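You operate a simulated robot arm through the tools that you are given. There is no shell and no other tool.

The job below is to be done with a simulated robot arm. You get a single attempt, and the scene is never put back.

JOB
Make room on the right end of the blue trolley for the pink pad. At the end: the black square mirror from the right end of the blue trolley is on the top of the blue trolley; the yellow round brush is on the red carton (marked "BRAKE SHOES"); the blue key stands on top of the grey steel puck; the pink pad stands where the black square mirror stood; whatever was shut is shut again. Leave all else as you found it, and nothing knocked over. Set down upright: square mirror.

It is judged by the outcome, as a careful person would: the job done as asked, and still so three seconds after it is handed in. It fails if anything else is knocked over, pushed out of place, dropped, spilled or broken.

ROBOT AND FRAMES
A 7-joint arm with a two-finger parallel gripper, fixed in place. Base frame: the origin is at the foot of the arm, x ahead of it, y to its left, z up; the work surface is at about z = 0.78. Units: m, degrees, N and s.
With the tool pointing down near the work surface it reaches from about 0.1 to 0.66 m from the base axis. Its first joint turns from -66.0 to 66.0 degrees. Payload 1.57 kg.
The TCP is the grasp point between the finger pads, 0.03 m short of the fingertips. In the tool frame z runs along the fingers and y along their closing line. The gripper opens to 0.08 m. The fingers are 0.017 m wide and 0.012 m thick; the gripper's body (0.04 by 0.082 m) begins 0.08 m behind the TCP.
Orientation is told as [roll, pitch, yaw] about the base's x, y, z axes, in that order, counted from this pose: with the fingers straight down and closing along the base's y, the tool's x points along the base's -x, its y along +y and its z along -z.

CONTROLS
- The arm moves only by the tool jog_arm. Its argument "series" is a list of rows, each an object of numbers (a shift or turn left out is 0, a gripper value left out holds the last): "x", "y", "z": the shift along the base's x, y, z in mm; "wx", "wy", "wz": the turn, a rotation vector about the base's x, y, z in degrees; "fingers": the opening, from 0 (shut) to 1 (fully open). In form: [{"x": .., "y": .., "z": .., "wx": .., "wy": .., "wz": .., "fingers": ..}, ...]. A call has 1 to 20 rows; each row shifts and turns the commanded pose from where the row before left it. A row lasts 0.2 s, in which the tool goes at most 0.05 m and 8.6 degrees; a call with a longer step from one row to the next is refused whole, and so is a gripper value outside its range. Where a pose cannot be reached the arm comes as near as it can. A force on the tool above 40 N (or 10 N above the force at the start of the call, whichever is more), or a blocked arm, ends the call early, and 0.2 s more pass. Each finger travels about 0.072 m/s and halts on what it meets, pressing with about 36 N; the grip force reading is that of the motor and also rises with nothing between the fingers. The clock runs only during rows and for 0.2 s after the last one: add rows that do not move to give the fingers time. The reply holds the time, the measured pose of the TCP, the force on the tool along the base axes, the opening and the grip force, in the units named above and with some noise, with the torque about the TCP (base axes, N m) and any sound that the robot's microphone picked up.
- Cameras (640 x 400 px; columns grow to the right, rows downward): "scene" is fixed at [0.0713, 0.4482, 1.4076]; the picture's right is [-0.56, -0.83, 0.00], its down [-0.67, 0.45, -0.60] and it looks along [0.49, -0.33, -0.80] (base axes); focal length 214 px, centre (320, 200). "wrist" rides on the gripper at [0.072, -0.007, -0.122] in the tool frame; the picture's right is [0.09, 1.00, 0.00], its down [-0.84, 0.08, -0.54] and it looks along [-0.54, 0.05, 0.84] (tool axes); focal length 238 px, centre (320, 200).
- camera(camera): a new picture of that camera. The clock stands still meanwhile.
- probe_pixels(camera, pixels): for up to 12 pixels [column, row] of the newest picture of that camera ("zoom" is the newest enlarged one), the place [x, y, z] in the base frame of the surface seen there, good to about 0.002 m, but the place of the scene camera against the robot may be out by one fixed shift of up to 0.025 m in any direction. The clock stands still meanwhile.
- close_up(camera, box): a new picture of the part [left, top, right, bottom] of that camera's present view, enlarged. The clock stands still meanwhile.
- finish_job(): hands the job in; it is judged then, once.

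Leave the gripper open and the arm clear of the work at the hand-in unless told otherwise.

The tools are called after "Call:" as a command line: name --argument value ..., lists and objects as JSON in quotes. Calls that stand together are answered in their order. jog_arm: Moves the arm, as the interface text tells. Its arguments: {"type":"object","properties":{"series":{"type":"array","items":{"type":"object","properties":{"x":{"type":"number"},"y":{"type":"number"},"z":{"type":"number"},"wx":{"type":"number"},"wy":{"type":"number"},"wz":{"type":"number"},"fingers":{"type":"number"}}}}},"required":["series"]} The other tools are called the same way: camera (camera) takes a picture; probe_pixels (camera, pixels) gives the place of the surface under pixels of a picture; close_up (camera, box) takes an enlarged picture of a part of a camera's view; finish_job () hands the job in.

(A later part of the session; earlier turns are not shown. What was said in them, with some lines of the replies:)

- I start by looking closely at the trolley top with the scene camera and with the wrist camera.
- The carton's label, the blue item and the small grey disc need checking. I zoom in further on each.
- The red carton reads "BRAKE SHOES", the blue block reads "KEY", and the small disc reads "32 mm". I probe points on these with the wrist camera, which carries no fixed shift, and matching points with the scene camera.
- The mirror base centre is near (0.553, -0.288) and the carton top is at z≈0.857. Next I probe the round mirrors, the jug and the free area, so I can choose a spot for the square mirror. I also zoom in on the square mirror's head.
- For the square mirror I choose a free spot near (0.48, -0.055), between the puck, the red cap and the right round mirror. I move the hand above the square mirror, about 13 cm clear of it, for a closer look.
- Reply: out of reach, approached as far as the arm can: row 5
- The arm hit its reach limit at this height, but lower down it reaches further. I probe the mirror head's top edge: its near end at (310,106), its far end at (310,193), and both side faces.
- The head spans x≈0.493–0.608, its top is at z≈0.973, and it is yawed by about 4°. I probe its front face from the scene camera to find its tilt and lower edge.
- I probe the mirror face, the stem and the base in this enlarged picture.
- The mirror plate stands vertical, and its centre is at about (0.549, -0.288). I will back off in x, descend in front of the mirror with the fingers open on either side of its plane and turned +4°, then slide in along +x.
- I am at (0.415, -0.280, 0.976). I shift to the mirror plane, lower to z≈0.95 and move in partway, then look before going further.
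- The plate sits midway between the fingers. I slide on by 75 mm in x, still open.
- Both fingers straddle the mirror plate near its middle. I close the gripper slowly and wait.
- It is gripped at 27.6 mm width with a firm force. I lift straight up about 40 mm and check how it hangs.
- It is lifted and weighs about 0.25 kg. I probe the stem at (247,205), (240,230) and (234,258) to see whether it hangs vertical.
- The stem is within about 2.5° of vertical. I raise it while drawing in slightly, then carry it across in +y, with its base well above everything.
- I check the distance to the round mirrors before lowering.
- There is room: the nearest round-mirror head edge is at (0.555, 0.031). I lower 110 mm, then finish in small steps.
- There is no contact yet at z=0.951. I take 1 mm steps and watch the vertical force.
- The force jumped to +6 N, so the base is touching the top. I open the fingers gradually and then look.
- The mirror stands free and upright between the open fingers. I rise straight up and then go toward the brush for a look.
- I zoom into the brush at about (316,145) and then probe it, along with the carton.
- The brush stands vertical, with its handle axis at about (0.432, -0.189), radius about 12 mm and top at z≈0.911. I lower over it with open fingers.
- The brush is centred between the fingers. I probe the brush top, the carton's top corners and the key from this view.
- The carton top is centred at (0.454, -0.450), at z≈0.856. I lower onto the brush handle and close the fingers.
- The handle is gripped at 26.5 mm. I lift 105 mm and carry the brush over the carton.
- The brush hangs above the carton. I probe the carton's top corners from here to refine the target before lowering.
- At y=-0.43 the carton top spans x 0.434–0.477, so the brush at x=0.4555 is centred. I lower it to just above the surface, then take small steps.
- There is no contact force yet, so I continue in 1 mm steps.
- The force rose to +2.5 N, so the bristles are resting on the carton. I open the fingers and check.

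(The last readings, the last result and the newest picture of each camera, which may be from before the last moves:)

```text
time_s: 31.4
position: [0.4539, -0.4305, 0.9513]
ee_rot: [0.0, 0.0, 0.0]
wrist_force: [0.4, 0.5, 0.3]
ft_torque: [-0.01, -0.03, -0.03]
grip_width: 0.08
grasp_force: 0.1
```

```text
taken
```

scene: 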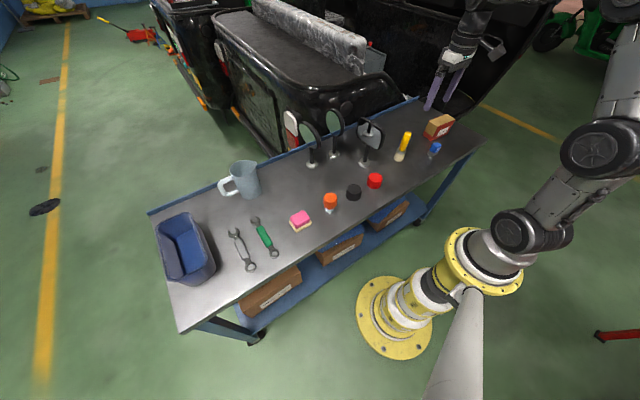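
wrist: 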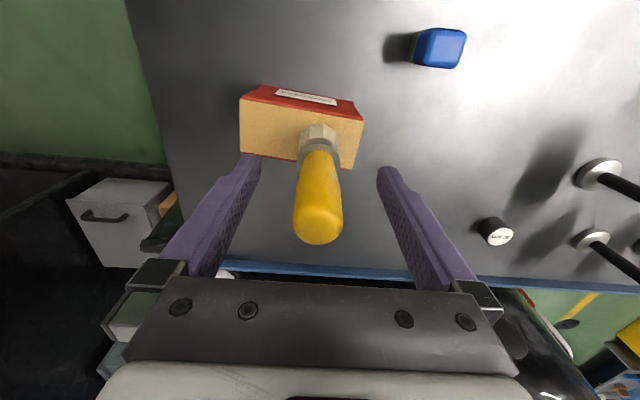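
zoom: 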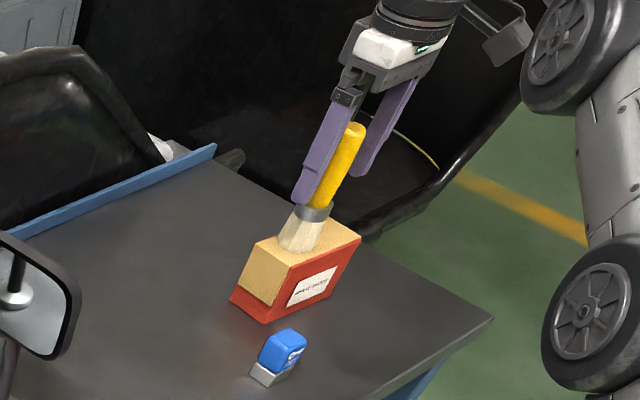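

The brush stands upright on the carton. Going straight up would near the reach limit, so I back out in -x, since the fingers straddle the brush in y, and then rise.

Call:
jog_arm --series '[{"x": -20}, {"x": -25}, {"x": -25}, {"x": -25, "z": 10}, {"z": 30}, {"x": -5, "y": 25, "z": 20}, {"y": 30}, {"y": 30}, {"y": 20}, {}]'

Call:
camera --camera "wrist"

Call:
close_up --camera "scene" --box '[390, 60, 500, 160]'

```text
time_s: 33.6
position: [0.3545, -0.3268, 1.0104]
ee_rot: [0.0, 0.0, -0.1]
wrist_force: [0.3, -0.5, -0.4]
ft_torque: [-0.01, -0.03, 0.01]
grip_width: 0.0801
grasp_force: 0.1
```

```text
taken
```

wrist: 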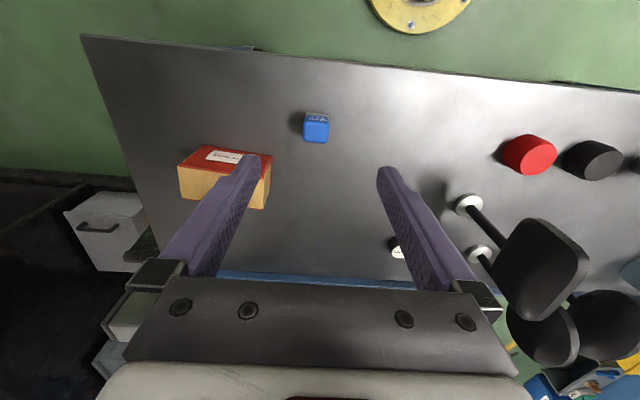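

```text
4.00 times, centred on (445, 110) of scene
```

zoom: 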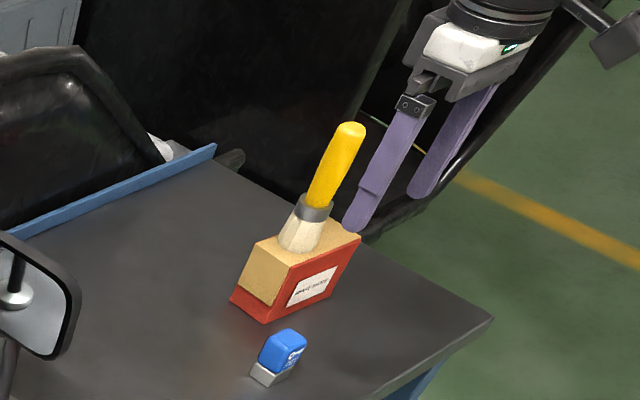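

The brush stands well on the carton. Next is the blue key at (316,127), so I zoom in and probe it.

Call:
close_up --camera "wrist" --box '[280, 90, 360, 160]'

Call:
probe_pixels --camera "wrist" --pixels '[[306, 122], [328, 122], [306, 138], [327, 138], [316, 130], [317, 117], [316, 112], [329, 115], [340, 125], [398, 252]]'

```text
5.71 times, centred on (320, 125) of wrist
```

zoom: 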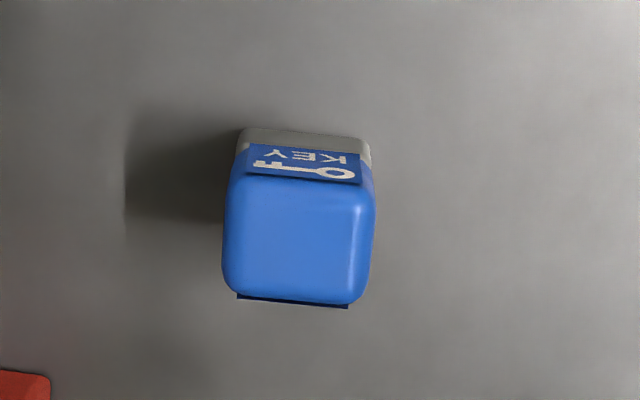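

```text
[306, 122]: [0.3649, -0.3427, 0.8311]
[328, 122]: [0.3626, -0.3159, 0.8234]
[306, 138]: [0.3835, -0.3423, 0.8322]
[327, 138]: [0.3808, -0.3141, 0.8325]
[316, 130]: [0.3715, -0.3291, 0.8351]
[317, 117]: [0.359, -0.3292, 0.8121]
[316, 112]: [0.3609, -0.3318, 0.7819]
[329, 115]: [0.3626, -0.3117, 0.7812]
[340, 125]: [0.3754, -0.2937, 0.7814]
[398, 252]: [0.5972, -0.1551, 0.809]
```

The key is a block about 30 by 28 mm, centred at (0.373, -0.328) with its top at z=0.835, turned about -5°. I descend over it with a -5° turn.

Call:
jog_arm --series '[{"x": 18, "y": -1, "z": -20, "wz": -5}, {"z": -40}, {"z": -40}, {"z": -30}, {}]'

Call:
camera --camera "wrist"

Call:
close_up --camera "wrist" --box '[240, 90, 400, 260]'

```text
time_s: 34.8
position: [0.3739, -0.3288, 0.8818]
ee_rot: [0.1, 0.1, -5.0]
wrist_force: [0.4, 0.9, 0.2]
ft_torque: [0.01, 0.02, 0.0]
grip_width: 0.0801
grasp_force: 0.1
```

```text
taken
```

wrist: 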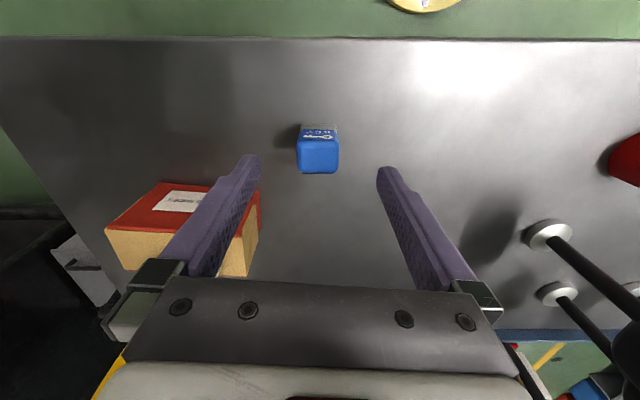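

```text
2.35 times, centred on (320, 175) of wrist
```

zoom: 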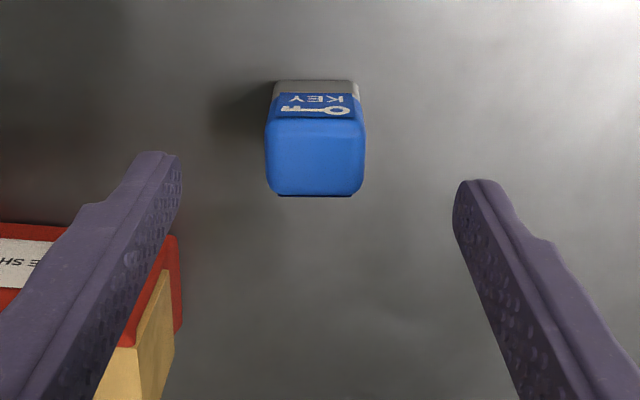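

The key is aligned and centred. I lower to z≈0.82 and close the fingers.

Call:
jog_arm --series '[{"z": -25}, {"z": -20}, {"z": -16}, {}]'

Call:
jog_arm --series '[{"fingers": 0.6}, {"fingers": 0.5}, {"fingers": 0.4}, {"fingers": 0.3}, {"fingers": 0.2}, {"fingers": 0}, {}, {}]'

Call:
camera --camera "wrist"

```text
time_s: 35.8
position: [0.3736, -0.3285, 0.8199]
ee_rot: [0.0, 0.0, -5.0]
wrist_force: [0.2, 0.2, 0.1]
ft_torque: [-0.02, -0.01, 0.01]
grip_width: 0.0799
grasp_force: 0.0
```

```text
time_s: 37.6
position: [0.3729, -0.3281, 0.8205]
ee_rot: [0.0, 0.0, -5.0]
wrist_force: [0.2, 0.3, 0.1]
ft_torque: [0.0, -0.03, 0.03]
grip_width: 0.0332
grasp_force: 36.3
```

```text
taken
```

wrist: 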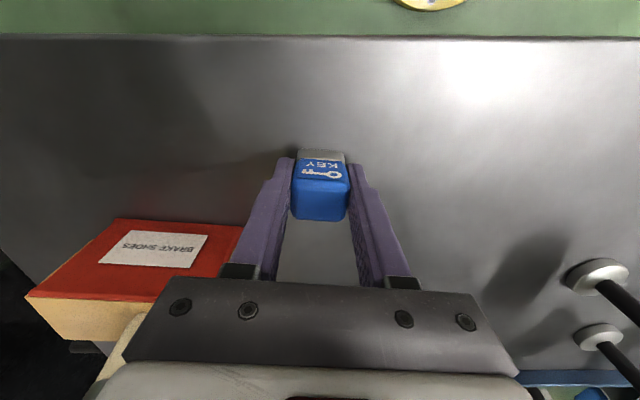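

The key is gripped at 33 mm. I lift 80 mm, carry it toward the puck, stop just short and look.

Call:
jog_arm --series '[{"z": 15}, {"z": 30}, {"z": 35}, {"x": 24, "y": 22}, {"x": 24, "y": 22}, {"x": 24, "y": 22}, {"x": 24, "y": 22}, {"x": 24, "y": 22}, {"x": 24, "y": 22}, {"x": 24, "y": 22}, {"x": 12, "y": 20}, {}]'

Call:
camera --camera "wrist"

Call:
close_up --camera "wrist" --box '[260, 100, 400, 240]'

Call:
close_up --camera "scene" --box '[330, 60, 450, 180]'

```text
time_s: 40.2
position: [0.5541, -0.1543, 0.901]
ee_rot: [0.0, 0.1, -5.0]
wrist_force: [-0.1, -0.6, 0.4]
ft_torque: [0.0, 0.01, 0.02]
grip_width: 0.0332
grasp_force: 35.3
```

```text
taken
```

wrist: 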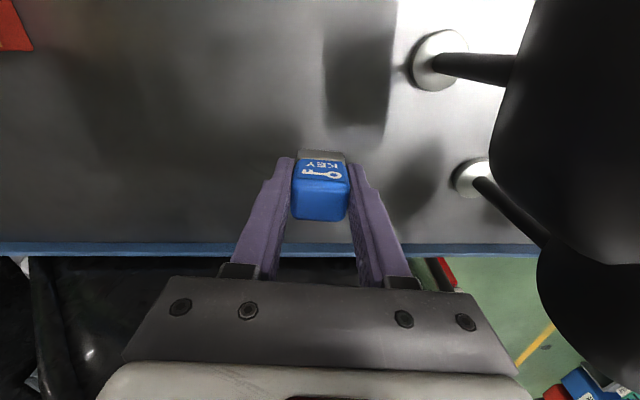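

```text
2.86 times, centred on (330, 170) of wrist
```

zoom: 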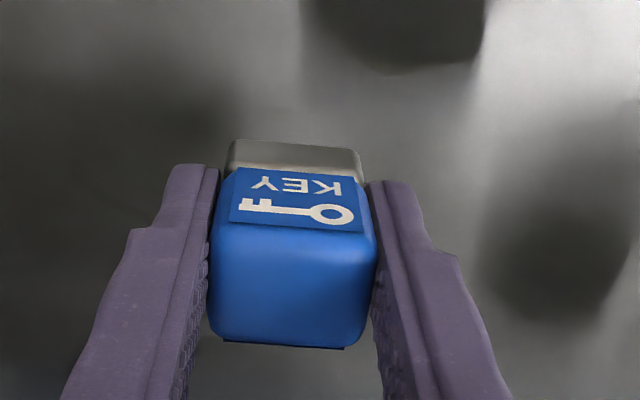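

```text
3.33 times, centred on (390, 120) of scene
```

zoom: 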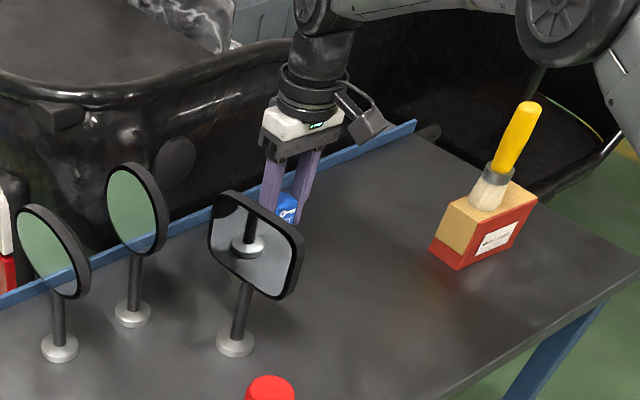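

The key itself hides the puck here. I step aside in -y by 60 mm so I can see the puck from close by and fix its centre.

Call:
jog_arm --series '[{"y": -30, "x": -5}, {"y": -30, "x": -5}, {}]'

Call:
camera --camera "wrist"

Call:
close_up --camera "wrist" --box '[280, 90, 480, 250]'

```text
time_s: 41.0
position: [0.5426, -0.2144, 0.9011]
ee_rot: [0.0, 0.0, -5.0]
wrist_force: [0.0, -0.2, -0.7]
ft_torque: [-0.02, -0.01, 0.0]
grip_width: 0.0332
grasp_force: 36.2
```

```text
taken
```

wrist: 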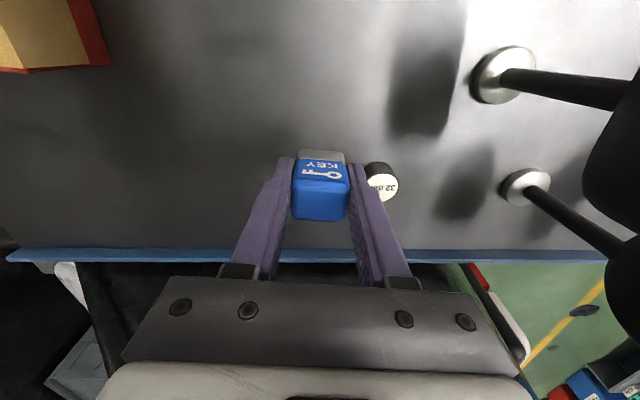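

```text
2.50 times, centred on (380, 170) of wrist
```

zoom: 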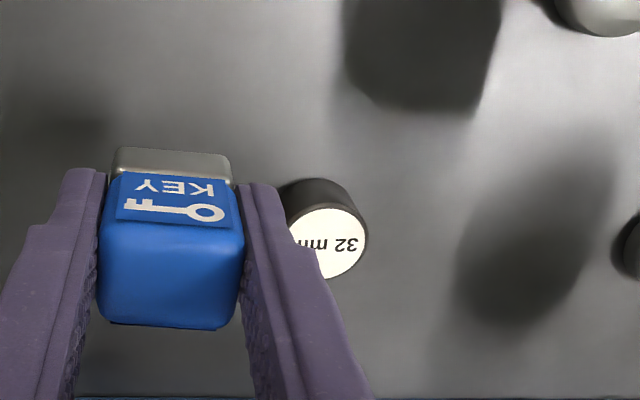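

The puck is partly hidden by the finger. I move 25 mm further for a full view.

Call:
jog_arm --series '[{"y": -25}, {}]'

Call:
close_up --camera "wrist" --box '[340, 110, 480, 240]'

```text
time_s: 41.6
position: [0.5422, -0.2384, 0.9002]
ee_rot: [0.0, -0.1, -5.0]
wrist_force: [0.1, -0.2, -0.3]
ft_torque: [0.0, -0.01, 0.0]
grip_width: 0.033
grasp_force: 35.8
```

```text
3.08 times, centred on (410, 175) of wrist
```

zoom: 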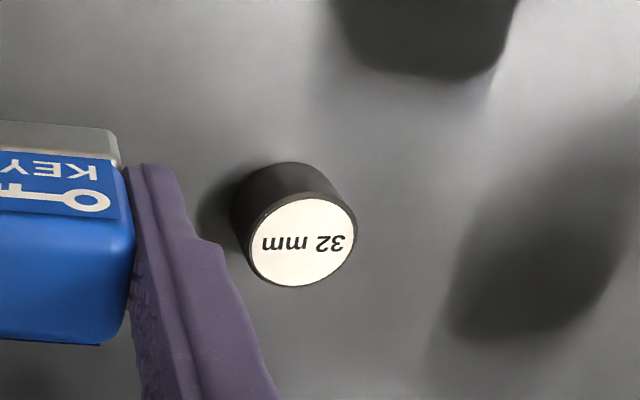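

I probe the rim of the puck's top disc.

Call:
probe_pixels --camera "zoom" --pixels '[[303, 241], [254, 240], [353, 240], [303, 202], [303, 282], [270, 210], [340, 275], [338, 210], [268, 274], [262, 225], [348, 258], [450, 180]]'

Call:
probe_pixels --camera "wrist" --pixels '[[320, 215], [296, 190], [347, 190], [320, 185]]'

```text
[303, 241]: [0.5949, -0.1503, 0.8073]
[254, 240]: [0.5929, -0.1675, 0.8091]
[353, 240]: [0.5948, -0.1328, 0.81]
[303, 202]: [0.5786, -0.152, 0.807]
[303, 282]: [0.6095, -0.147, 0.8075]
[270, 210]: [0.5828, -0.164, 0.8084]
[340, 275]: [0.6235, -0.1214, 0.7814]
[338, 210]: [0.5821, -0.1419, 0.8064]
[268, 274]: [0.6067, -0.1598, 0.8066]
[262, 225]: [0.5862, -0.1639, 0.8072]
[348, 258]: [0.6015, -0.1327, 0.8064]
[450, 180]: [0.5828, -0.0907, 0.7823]
```

```text
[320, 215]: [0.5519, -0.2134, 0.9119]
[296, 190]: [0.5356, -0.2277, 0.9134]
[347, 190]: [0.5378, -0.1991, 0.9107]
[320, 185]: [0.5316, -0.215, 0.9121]
```

The puck's top centre is (0.594, -0.150) at z=0.8075. I move the key over it and lower to about 6 mm above contact.

Call:
jog_arm --series '[{"x": 13, "y": 22}, {"x": 13, "y": 22}, {"x": 13, "y": 22}, {"x": 13, "y": 22}, {}, {"z": -20}, {"z": -15}, {"z": -10}, {}, {}]'

Call:
camera --camera "wrist"

Call:
close_up --camera "wrist" --box '[260, 100, 400, 240]'

```text
time_s: 43.8
position: [0.5945, -0.1502, 0.8565]
ee_rot: [0.0, 0.1, -5.0]
wrist_force: [-0.3, 0.2, -0.4]
ft_torque: [-0.02, 0.02, 0.02]
grip_width: 0.0331
grasp_force: 36.1
```

```text
taken
```

wrist: 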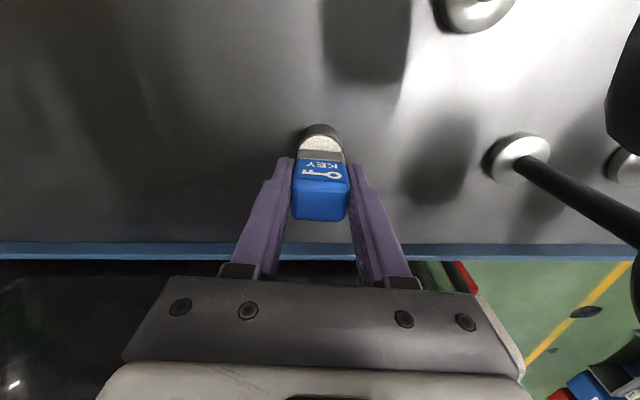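

```text
2.86 times, centred on (330, 170) of wrist
```

zoom: 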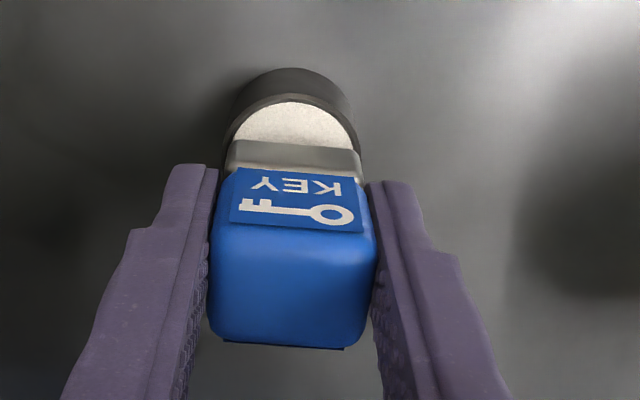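

The puck's near rim shows ahead of the key's base. I probe both to check the alignment in x and y.

Call:
probe_pixels --camera "zoom" --pixels '[[290, 106], [290, 138], [290, 146], [290, 165], [232, 158], [355, 165], [235, 140], [348, 148], [226, 180], [290, 335]]'

```text
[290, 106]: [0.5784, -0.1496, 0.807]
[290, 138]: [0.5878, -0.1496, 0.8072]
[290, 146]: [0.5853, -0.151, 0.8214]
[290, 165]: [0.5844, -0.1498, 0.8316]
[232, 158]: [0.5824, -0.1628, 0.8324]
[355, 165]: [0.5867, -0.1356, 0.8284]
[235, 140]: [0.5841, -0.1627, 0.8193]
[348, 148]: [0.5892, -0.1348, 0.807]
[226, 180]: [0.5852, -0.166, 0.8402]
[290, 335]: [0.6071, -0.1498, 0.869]
```

The key base's front face is at x=0.585, so its centre is roughly 3 mm too far. I shift -3 mm in x and lower in small steps.

Call:
jog_arm --series '[{"x": -3, "z": -3}, {"z": -2}, {"z": -2}, {}]'

Call:
jog_arm --series '[{"z": -1}, {}]'

```text
time_s: 44.8
position: [0.5907, -0.1512, 0.8486]
ee_rot: [0.1, 0.0, -5.0]
wrist_force: [-0.4, -0.8, 0.4]
ft_torque: [-0.03, -0.03, -0.02]
grip_width: 0.0332
grasp_force: 36.0
```

```text
time_s: 45.4
position: [0.592, -0.1504, 0.8475]
ee_rot: [0.0, 0.0, -4.9]
wrist_force: [-0.4, 0.9, -0.3]
ft_torque: [0.05, 0.03, 0.02]
grip_width: 0.0331
grasp_force: 36.1
```

There is still no contact. I take one more millimetre.

Call:
jog_arm --series '[{"z": -1}, {}]'

```text
time_s: 46.0
position: [0.5918, -0.1518, 0.8469]
ee_rot: [0.0, 0.1, -4.9]
wrist_force: [-0.6, -0.4, -0.4]
ft_torque: [-0.02, 0.0, 0.0]
grip_width: 0.0333
grasp_force: 35.7
```

Call:
jog_arm --series '[{"z": -1}, {}]'

Call:
close_up --camera "wrist" --box '[260, 100, 400, 240]'

```text
time_s: 46.6
position: [0.593, -0.1505, 0.8462]
ee_rot: [0.0, -0.1, -5.1]
wrist_force: [-0.6, -0.9, 4.2]
ft_torque: [0.01, 0.03, 0.0]
grip_width: 0.0333
grasp_force: 36.3
```

```text
2.86 times, centred on (330, 170) of wrist
```

zoom: 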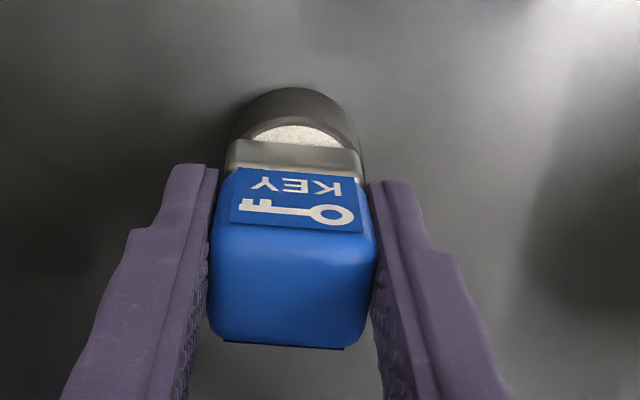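

Contact reads +4 N, and the key sits centred on the puck. I open the fingers.

Call:
jog_arm --series '[{"fingers": 0.45}, {"fingers": 0.5}, {"fingers": 0.6}, {"fingers": 0.8}, {"fingers": 1.0}, {}, {}]'

Call:
camera --camera "wrist"

Call:
close_up --camera "wrist" --box '[260, 100, 400, 240]'

```text
time_s: 48.2
position: [0.5916, -0.1507, 0.8465]
ee_rot: [0.0, 0.0, -5.0]
wrist_force: [-0.5, 0.3, 0.0]
ft_torque: [-0.01, 0.01, 0.03]
grip_width: 0.0801
grasp_force: 0.0
```

```text
taken
```

wrist: 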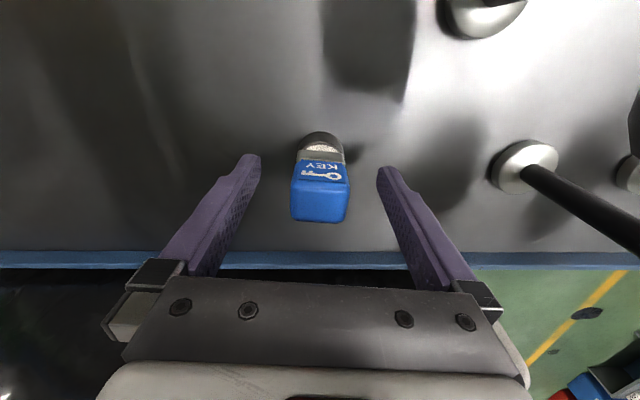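

```text
2.86 times, centred on (330, 170) of wrist
```

zoom: 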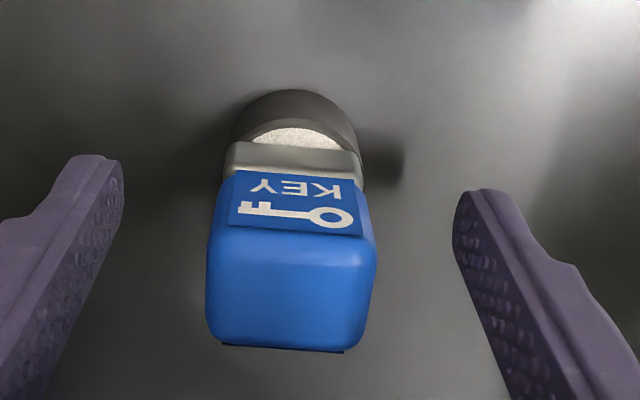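

The key stands steady on the puck. I rise, back off to x≈0.37, climb, and cross to the pink pad at about (0.387, 0.285), staying above everything.

Call:
jog_arm --series '[{"z": 25}, {"z": 30}, {"z": 30}, {"x": -30, "z": 25, "wz": 5}, {"x": -40, "z": 25}, {"x": -40, "z": 25}, {"x": -40, "z": 25}, {"x": -40, "z": 10}, {"x": -20}, {"y": 40}, {"y": 40}, {"y": 40}, {"y": 40}, {"y": 40}, {"y": 40}, {"y": 40}, {"y": 40}, {"y": 40}, {"y": 40}]'

Call:
jog_arm --series '[{"y": 30, "x": -15}, {"z": -30}, {}]'

Call:
camera --camera "wrist"

Call:
camera --camera "scene"

```text
time_s: 52.2
position: [0.3823, 0.252, 1.0416]
ee_rot: [-0.1, 0.0, -0.1]
wrist_force: [-0.4, -0.1, 0.5]
ft_torque: [0.0, 0.02, -0.01]
grip_width: 0.0802
grasp_force: 0.0
```

```text
time_s: 53.0
position: [0.3692, 0.2797, 1.0095]
ee_rot: [0.0, 0.0, 0.0]
wrist_force: [-1.0, 0.3, 0.0]
ft_torque: [0.02, 0.0, 0.0]
grip_width: 0.0799
grasp_force: 0.0
```

```text
taken
```

wrist: 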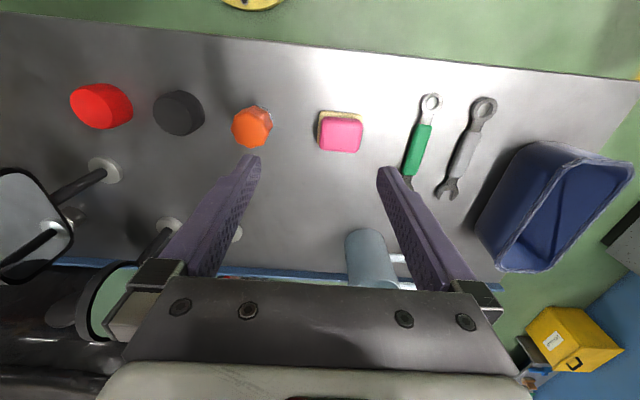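

```text
taken
```

scene: 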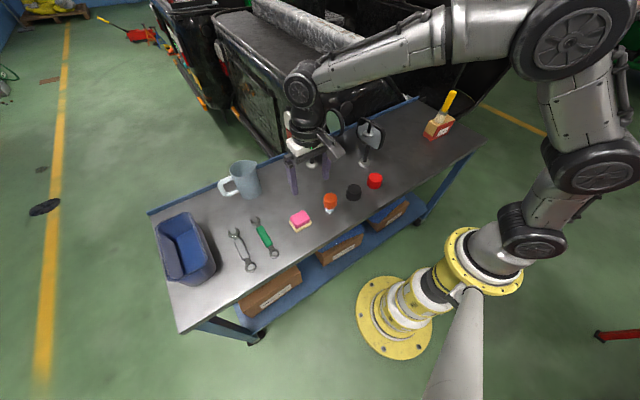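

The pad is at about (340,132). I zoom in and probe it.

Call:
close_up --camera "wrist" --box '[280, 80, 420, 190]'

Call:
probe_pixels --camera "wrist" --pixels '[[322, 122], [361, 124], [322, 149], [360, 149], [341, 136], [341, 118], [318, 115], [362, 114], [318, 145], [375, 130], [250, 135], [420, 145]]'

```text
3.64 times, centred on (350, 135) of wrist
```

zoom: 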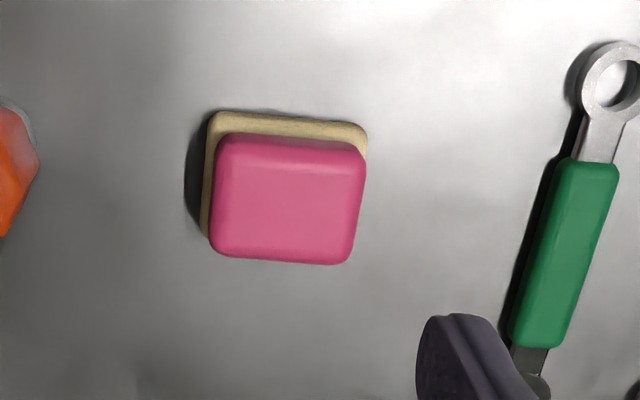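

```text
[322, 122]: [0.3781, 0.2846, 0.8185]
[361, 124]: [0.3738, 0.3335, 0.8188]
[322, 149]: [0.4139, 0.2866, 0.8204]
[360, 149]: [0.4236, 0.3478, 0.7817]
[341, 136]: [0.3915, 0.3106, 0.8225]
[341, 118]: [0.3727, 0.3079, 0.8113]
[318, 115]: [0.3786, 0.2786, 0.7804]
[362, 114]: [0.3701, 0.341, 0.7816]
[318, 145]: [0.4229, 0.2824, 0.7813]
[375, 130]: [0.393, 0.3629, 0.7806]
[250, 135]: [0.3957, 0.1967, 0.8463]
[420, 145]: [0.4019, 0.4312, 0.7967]
```

The pad's pink block is centred at about (0.395, 0.309). It is about 50 mm wide in y, its top is at z=0.8225, and it is turned about -4°. I go above it, lower to z≈0.89 and check the centring.

Call:
jog_arm --series '[{"x": 26, "y": 29, "wz": -4.5}, {"z": -40}, {"z": -40}, {"z": -38}, {}]'

Call:
camera --camera "wrist"

Call:
close_up --camera "wrist" --box '[230, 90, 410, 230]'

```text
time_s: 54.2
position: [0.3931, 0.3085, 0.8926]
ee_rot: [0.0, 0.0, -4.5]
wrist_force: [0.3, 0.4, 0.1]
ft_torque: [0.01, 0.0, -0.01]
grip_width: 0.08
grasp_force: 0.0
```

```text
taken
```

wrist: 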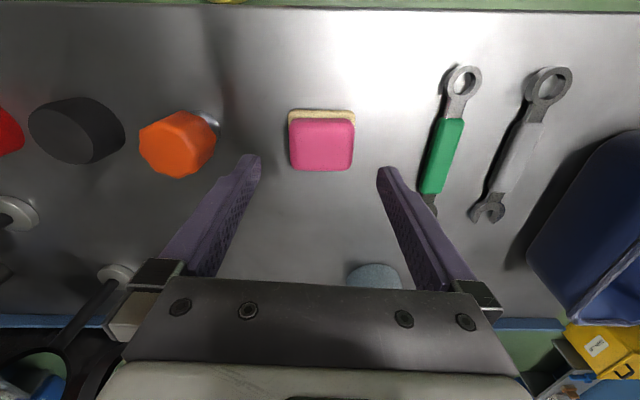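

```text
2.86 times, centred on (320, 160) of wrist
```

zoom: 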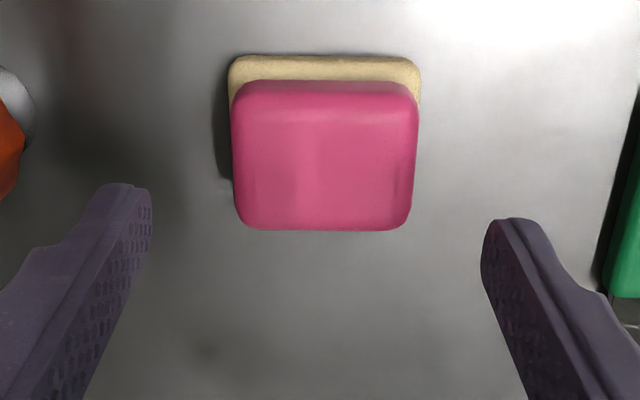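

The pad is aligned in yaw and centred. I probe its x extent and the cream layer's height before descending.

Call:
probe_pixels --camera "zoom" --pixels '[[325, 95], [325, 150], [325, 225], [240, 150], [410, 150], [325, 68], [240, 70], [410, 70], [325, 85]]'

```text
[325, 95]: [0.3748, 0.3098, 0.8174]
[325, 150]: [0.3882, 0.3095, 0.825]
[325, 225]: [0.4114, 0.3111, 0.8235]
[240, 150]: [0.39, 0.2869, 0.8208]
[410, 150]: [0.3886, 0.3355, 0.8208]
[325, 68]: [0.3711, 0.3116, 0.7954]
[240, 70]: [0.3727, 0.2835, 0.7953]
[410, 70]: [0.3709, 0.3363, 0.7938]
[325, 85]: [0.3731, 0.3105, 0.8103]
```

The cream layer's top is at z≈0.796. I nudge to (0.395, 0.311) and lower to z≈0.832 so the fingertips grip only the pink block, then close.

Call:
jog_arm --series '[{"x": 1.5, "y": 2, "z": -20}, {"z": -20}, {"z": -21}, {}]'

Call:
jog_arm --series '[{"fingers": 0.8}, {"fingers": 0.7}, {"fingers": 0.6}, {"fingers": 0.5}, {"fingers": 0.3}, {"fingers": 0}, {}, {}]'

Call:
camera --camera "wrist"

```text
time_s: 55.2
position: [0.3951, 0.3097, 0.8319]
ee_rot: [0.0, 0.0, -4.5]
wrist_force: [-0.8, 0.4, 0.0]
ft_torque: [0.0, -0.01, 0.01]
grip_width: 0.0798
grasp_force: 0.0
```

```text
time_s: 57.0
position: [0.3928, 0.3102, 0.8311]
ee_rot: [0.1, 0.0, -4.5]
wrist_force: [0.4, 0.2, -0.1]
ft_torque: [0.03, 0.01, 0.01]
grip_width: 0.0557
grasp_force: 35.9
```

```text
taken
```

wrist: 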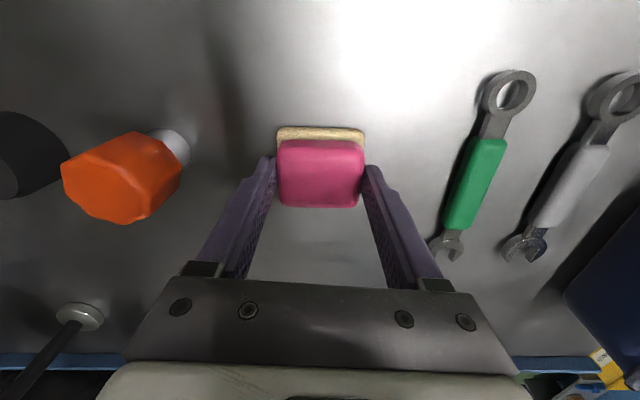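

The pad is gripped at 55.7 mm. I lift it to z≈1.06, carry it across at x≈0.38, and stop over the right end in front of the spot.

Call:
jog_arm --series '[{"z": 15}, {"z": 40}, {"z": 45}, {"z": 45}, {"z": 45}, {"z": 40}, {"y": -30}, {"y": -40}, {"y": -40}, {"y": -40}, {"y": -40}, {"y": -40}, {"y": -40}, {"y": -40}, {"y": -40}, {"y": -40}, {"y": -40}, {"y": -40}, {"y": -40}, {"y": -40}]'

Call:
jog_arm --series '[{"y": -40}, {"y": -8}, {"z": -40}, {"z": -40}, {"z": -40}, {"z": -20}, {}]'

Call:
camera --camera "wrist"

Call:
camera --camera "scene"

```text
time_s: 61.2
position: [0.3914, -0.2372, 1.0618]
ee_rot: [0.0, 0.0, -4.5]
wrist_force: [0.4, 0.6, 0.0]
ft_torque: [0.01, 0.03, 0.0]
grip_width: 0.0553
grasp_force: 36.0
```

```text
time_s: 62.8
position: [0.3945, -0.2888, 0.9214]
ee_rot: [0.1, 0.1, -4.5]
wrist_force: [0.4, 0.2, -0.9]
ft_torque: [0.0, -0.03, -0.02]
grip_width: 0.0554
grasp_force: 35.5
```

```text
taken
```

wrist: 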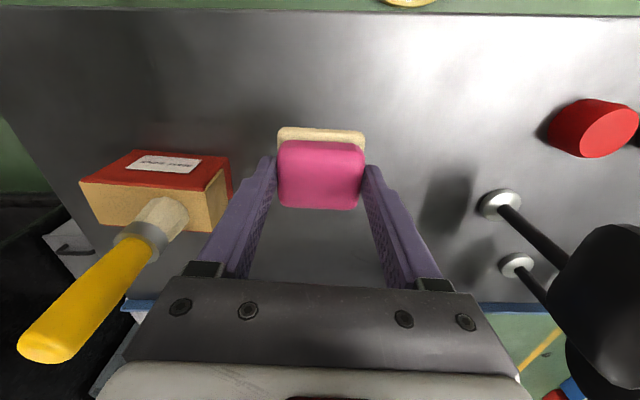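

```text
taken
```

scene: 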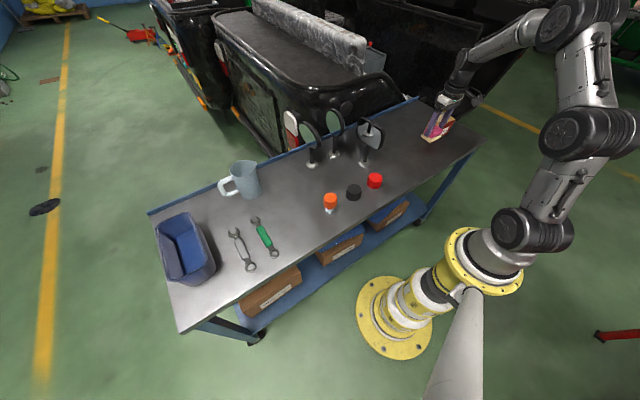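

The path ahead is clear; the brush is 9 cm to the side. I advance 155 mm in x to the mirror's old spot (0.549, -0.288) and lower partway.

Call:
jog_arm --series '[{"x": 30}, {"x": 30}, {"x": 30}, {"x": 30}, {"x": 34}, {"z": -20}, {"z": -20}, {"z": -20}, {"z": -15}, {"z": -6}, {}]'

Call:
camera --camera "wrist"

```text
time_s: 65.2
position: [0.5484, -0.2895, 0.8402]
ee_rot: [0.0, 0.0, -4.5]
wrist_force: [0.3, 0.1, -0.4]
ft_torque: [0.01, 0.02, 0.0]
grip_width: 0.055
grasp_force: 35.6
```

```text
taken
```

wrist: 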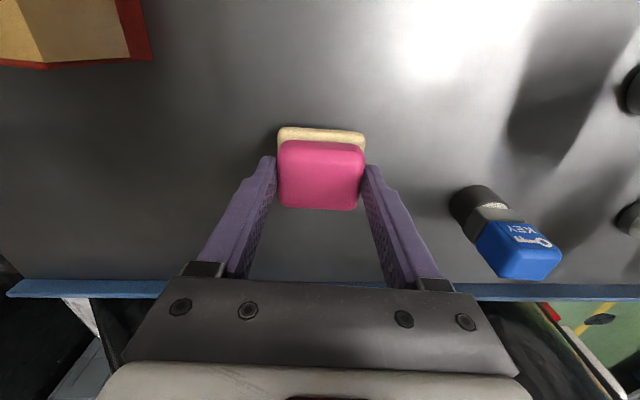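

The pad is over the spot, and the key on its puck is well clear. I lower in small steps to contact.

Call:
jog_arm --series '[{"z": -3}, {"z": -2}, {"z": -2}, {}]'

Call:
jog_arm --series '[{"z": -1}, {}]'

Call:
jog_arm --series '[{"z": -1}, {}]'

```text
time_s: 66.2
position: [0.5476, -0.2888, 0.8336]
ee_rot: [0.0, 0.0, -4.5]
wrist_force: [-0.4, 0.6, -0.7]
ft_torque: [0.01, 0.01, 0.03]
grip_width: 0.055
grasp_force: 35.3
```

```text
time_s: 66.8
position: [0.5469, -0.2871, 0.8324]
ee_rot: [0.0, 0.1, -4.5]
wrist_force: [0.2, -0.2, 0.0]
ft_torque: [-0.01, 0.01, -0.02]
grip_width: 0.0552
grasp_force: 35.4
```

```text
time_s: 67.4
position: [0.5483, -0.2878, 0.8325]
ee_rot: [-0.1, 0.0, -4.4]
wrist_force: [0.9, -0.9, -0.5]
ft_torque: [-0.01, -0.01, 0.04]
grip_width: 0.0548
grasp_force: 36.2
```

Call:
jog_arm --series '[{"z": -1}, {}]'

Call:
close_up --camera "wrist" --box '[230, 90, 410, 230]'

```text
time_s: 68.0
position: [0.548, -0.2876, 0.8311]
ee_rot: [0.1, 0.0, -4.6]
wrist_force: [-0.3, 0.1, 3.7]
ft_torque: [0.06, 0.07, 0.04]
grip_width: 0.0551
grasp_force: 36.0
```

```text
2.86 times, centred on (320, 160) of wrist
```

zoom: 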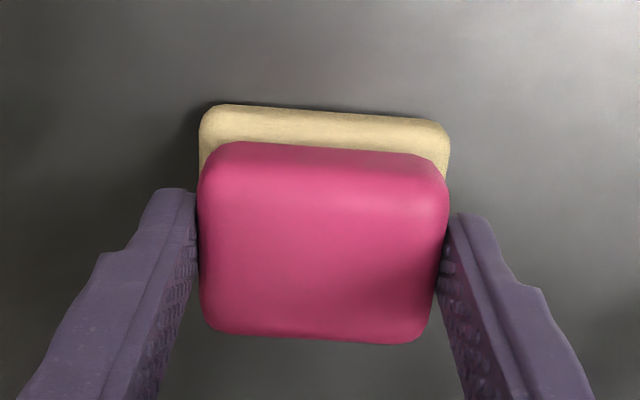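

The force rose to +3.7 N, so the pad is on the trolley top. I open the fingers and rise.

Call:
jog_arm --series '[{"fingers": 0.72}, {"fingers": 0.8}, {"fingers": 0.9}, {"fingers": 1.0}, {}, {}]'

Call:
jog_arm --series '[{"z": 15}, {"z": 30}, {"z": 40}, {"x": -30, "z": 20}, {"x": -40, "z": 20}, {"x": -40, "z": 20}, {"x": -40}, {}]'

Call:
camera --camera "wrist"

Call:
camera --camera "scene"

```text
time_s: 69.4
position: [0.5479, -0.2883, 0.8296]
ee_rot: [0.0, 0.1, -4.5]
wrist_force: [-0.4, 0.8, -1.2]
ft_torque: [0.0, -0.02, 0.01]
grip_width: 0.0797
grasp_force: 0.0
```

```text
time_s: 71.2
position: [0.3936, -0.2876, 0.9746]
ee_rot: [0.0, 0.0, -4.5]
wrist_force: [0.4, 0.5, -0.3]
ft_torque: [-0.04, -0.01, -0.03]
grip_width: 0.0799
grasp_force: 0.1
```

```text
taken
```

wrist: 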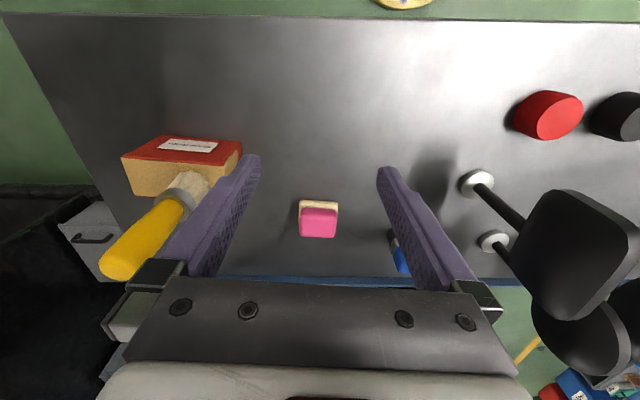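

```text
taken
```

scene: 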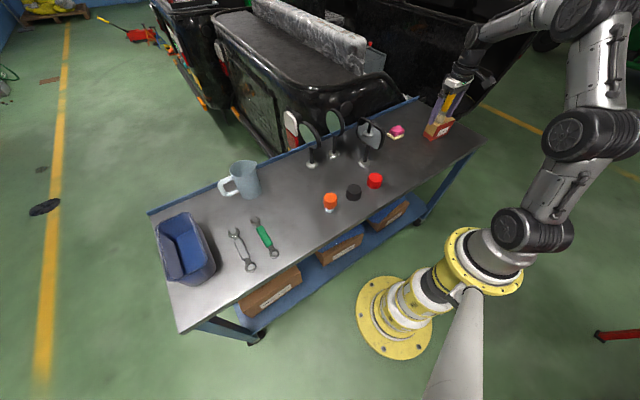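

All items are placed. I raise the arm clear, back to about the starting pose, and do a final check.

Call:
jog_arm --series '[{"x": -20, "z": 40, "wz": 4.5}, {"z": 40}, {"z": 40}, {"y": 25, "z": 30}, {"y": 30}, {}]'

Call:
camera --camera "wrist"

Call:
close_up --camera "scene" --box '[290, 80, 490, 210]'

Call:
close_up --camera "wrist" --box '[80, 60, 400, 260]'

```text
time_s: 72.6
position: [0.378, -0.2312, 1.1271]
ee_rot: [0.0, -0.1, 0.0]
wrist_force: [0.3, -0.2, 0.5]
ft_torque: [0.0, 0.02, 0.0]
grip_width: 0.0799
grasp_force: 0.0
```

```text
taken
```

wrist: 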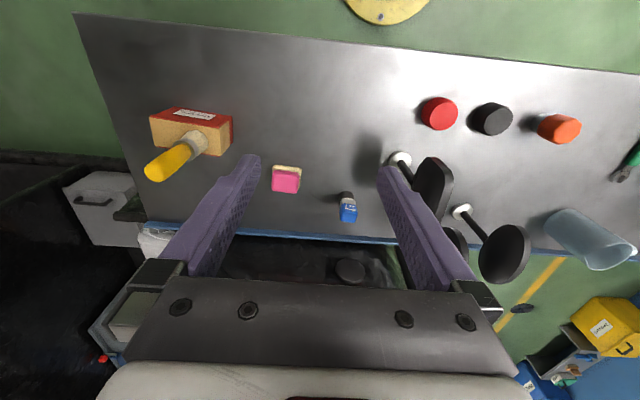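

```text
3.08 times, centred on (390, 145) of scene
```

zoom: 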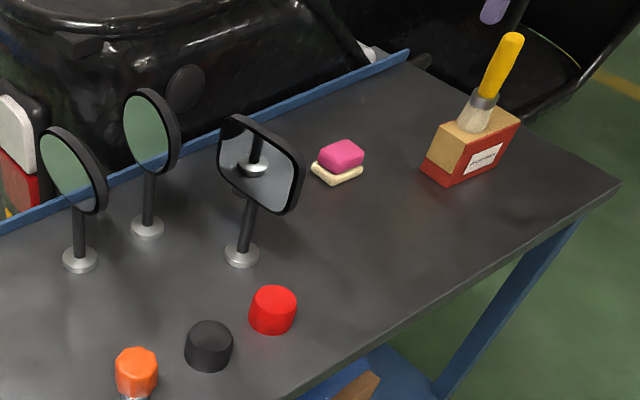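

```text
2.00 times, centred on (240, 160) of wrist
```

zoom: 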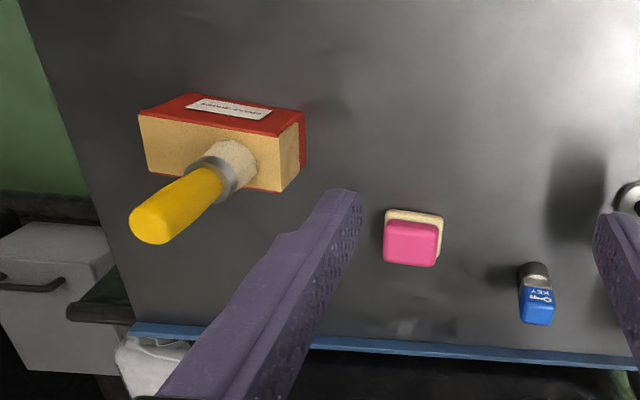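

Everything stands as asked. As a last check I probe the pad, the carton corners, the key and the brush.

Call:
probe_pixels --camera "zoom" --pixels '[[388, 225], [438, 228], [410, 222], [410, 262], [142, 120], [150, 170], [278, 188], [538, 312], [150, 225], [285, 150]]'

```text
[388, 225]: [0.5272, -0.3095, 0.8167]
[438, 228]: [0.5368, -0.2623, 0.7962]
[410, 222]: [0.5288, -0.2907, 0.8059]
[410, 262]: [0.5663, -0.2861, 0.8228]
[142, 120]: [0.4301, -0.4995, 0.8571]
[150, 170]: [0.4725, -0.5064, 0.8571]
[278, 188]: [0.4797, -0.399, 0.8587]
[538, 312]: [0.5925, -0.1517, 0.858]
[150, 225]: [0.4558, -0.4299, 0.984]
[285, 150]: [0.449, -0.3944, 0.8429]
```

The pad is centred at about (0.548, -0.288), where the mirror stood. The carton has not moved, the brush and key are upright, the gripper is open and the arm is clear. I hand the job in.

Call:
finish_job

```text
The job is handed in.
```

The job is done and handed in; I haven't seen the judge's verdict. My last camera check showed:

- **Square mirror:** it stands upright on the trolley top, moved from the right end to about (0.48, -0.055), near the middle.
- **Yellow brush:** it stands upright on the red "BRAKE SHOES" carton, which hasn't moved.
- **Blue key:** it stands centred on the puck marked "32 mm", which I took to be the grey steel puck.
- **Pink pad:** it sits where the mirror stood, at about (0.548, -0.288), within a few millimetres.

I opened nothing, so there was nothing to shut again. I saw nothing else knocked over or moved. The gripper is open and the arm is raised clear of the trolley.
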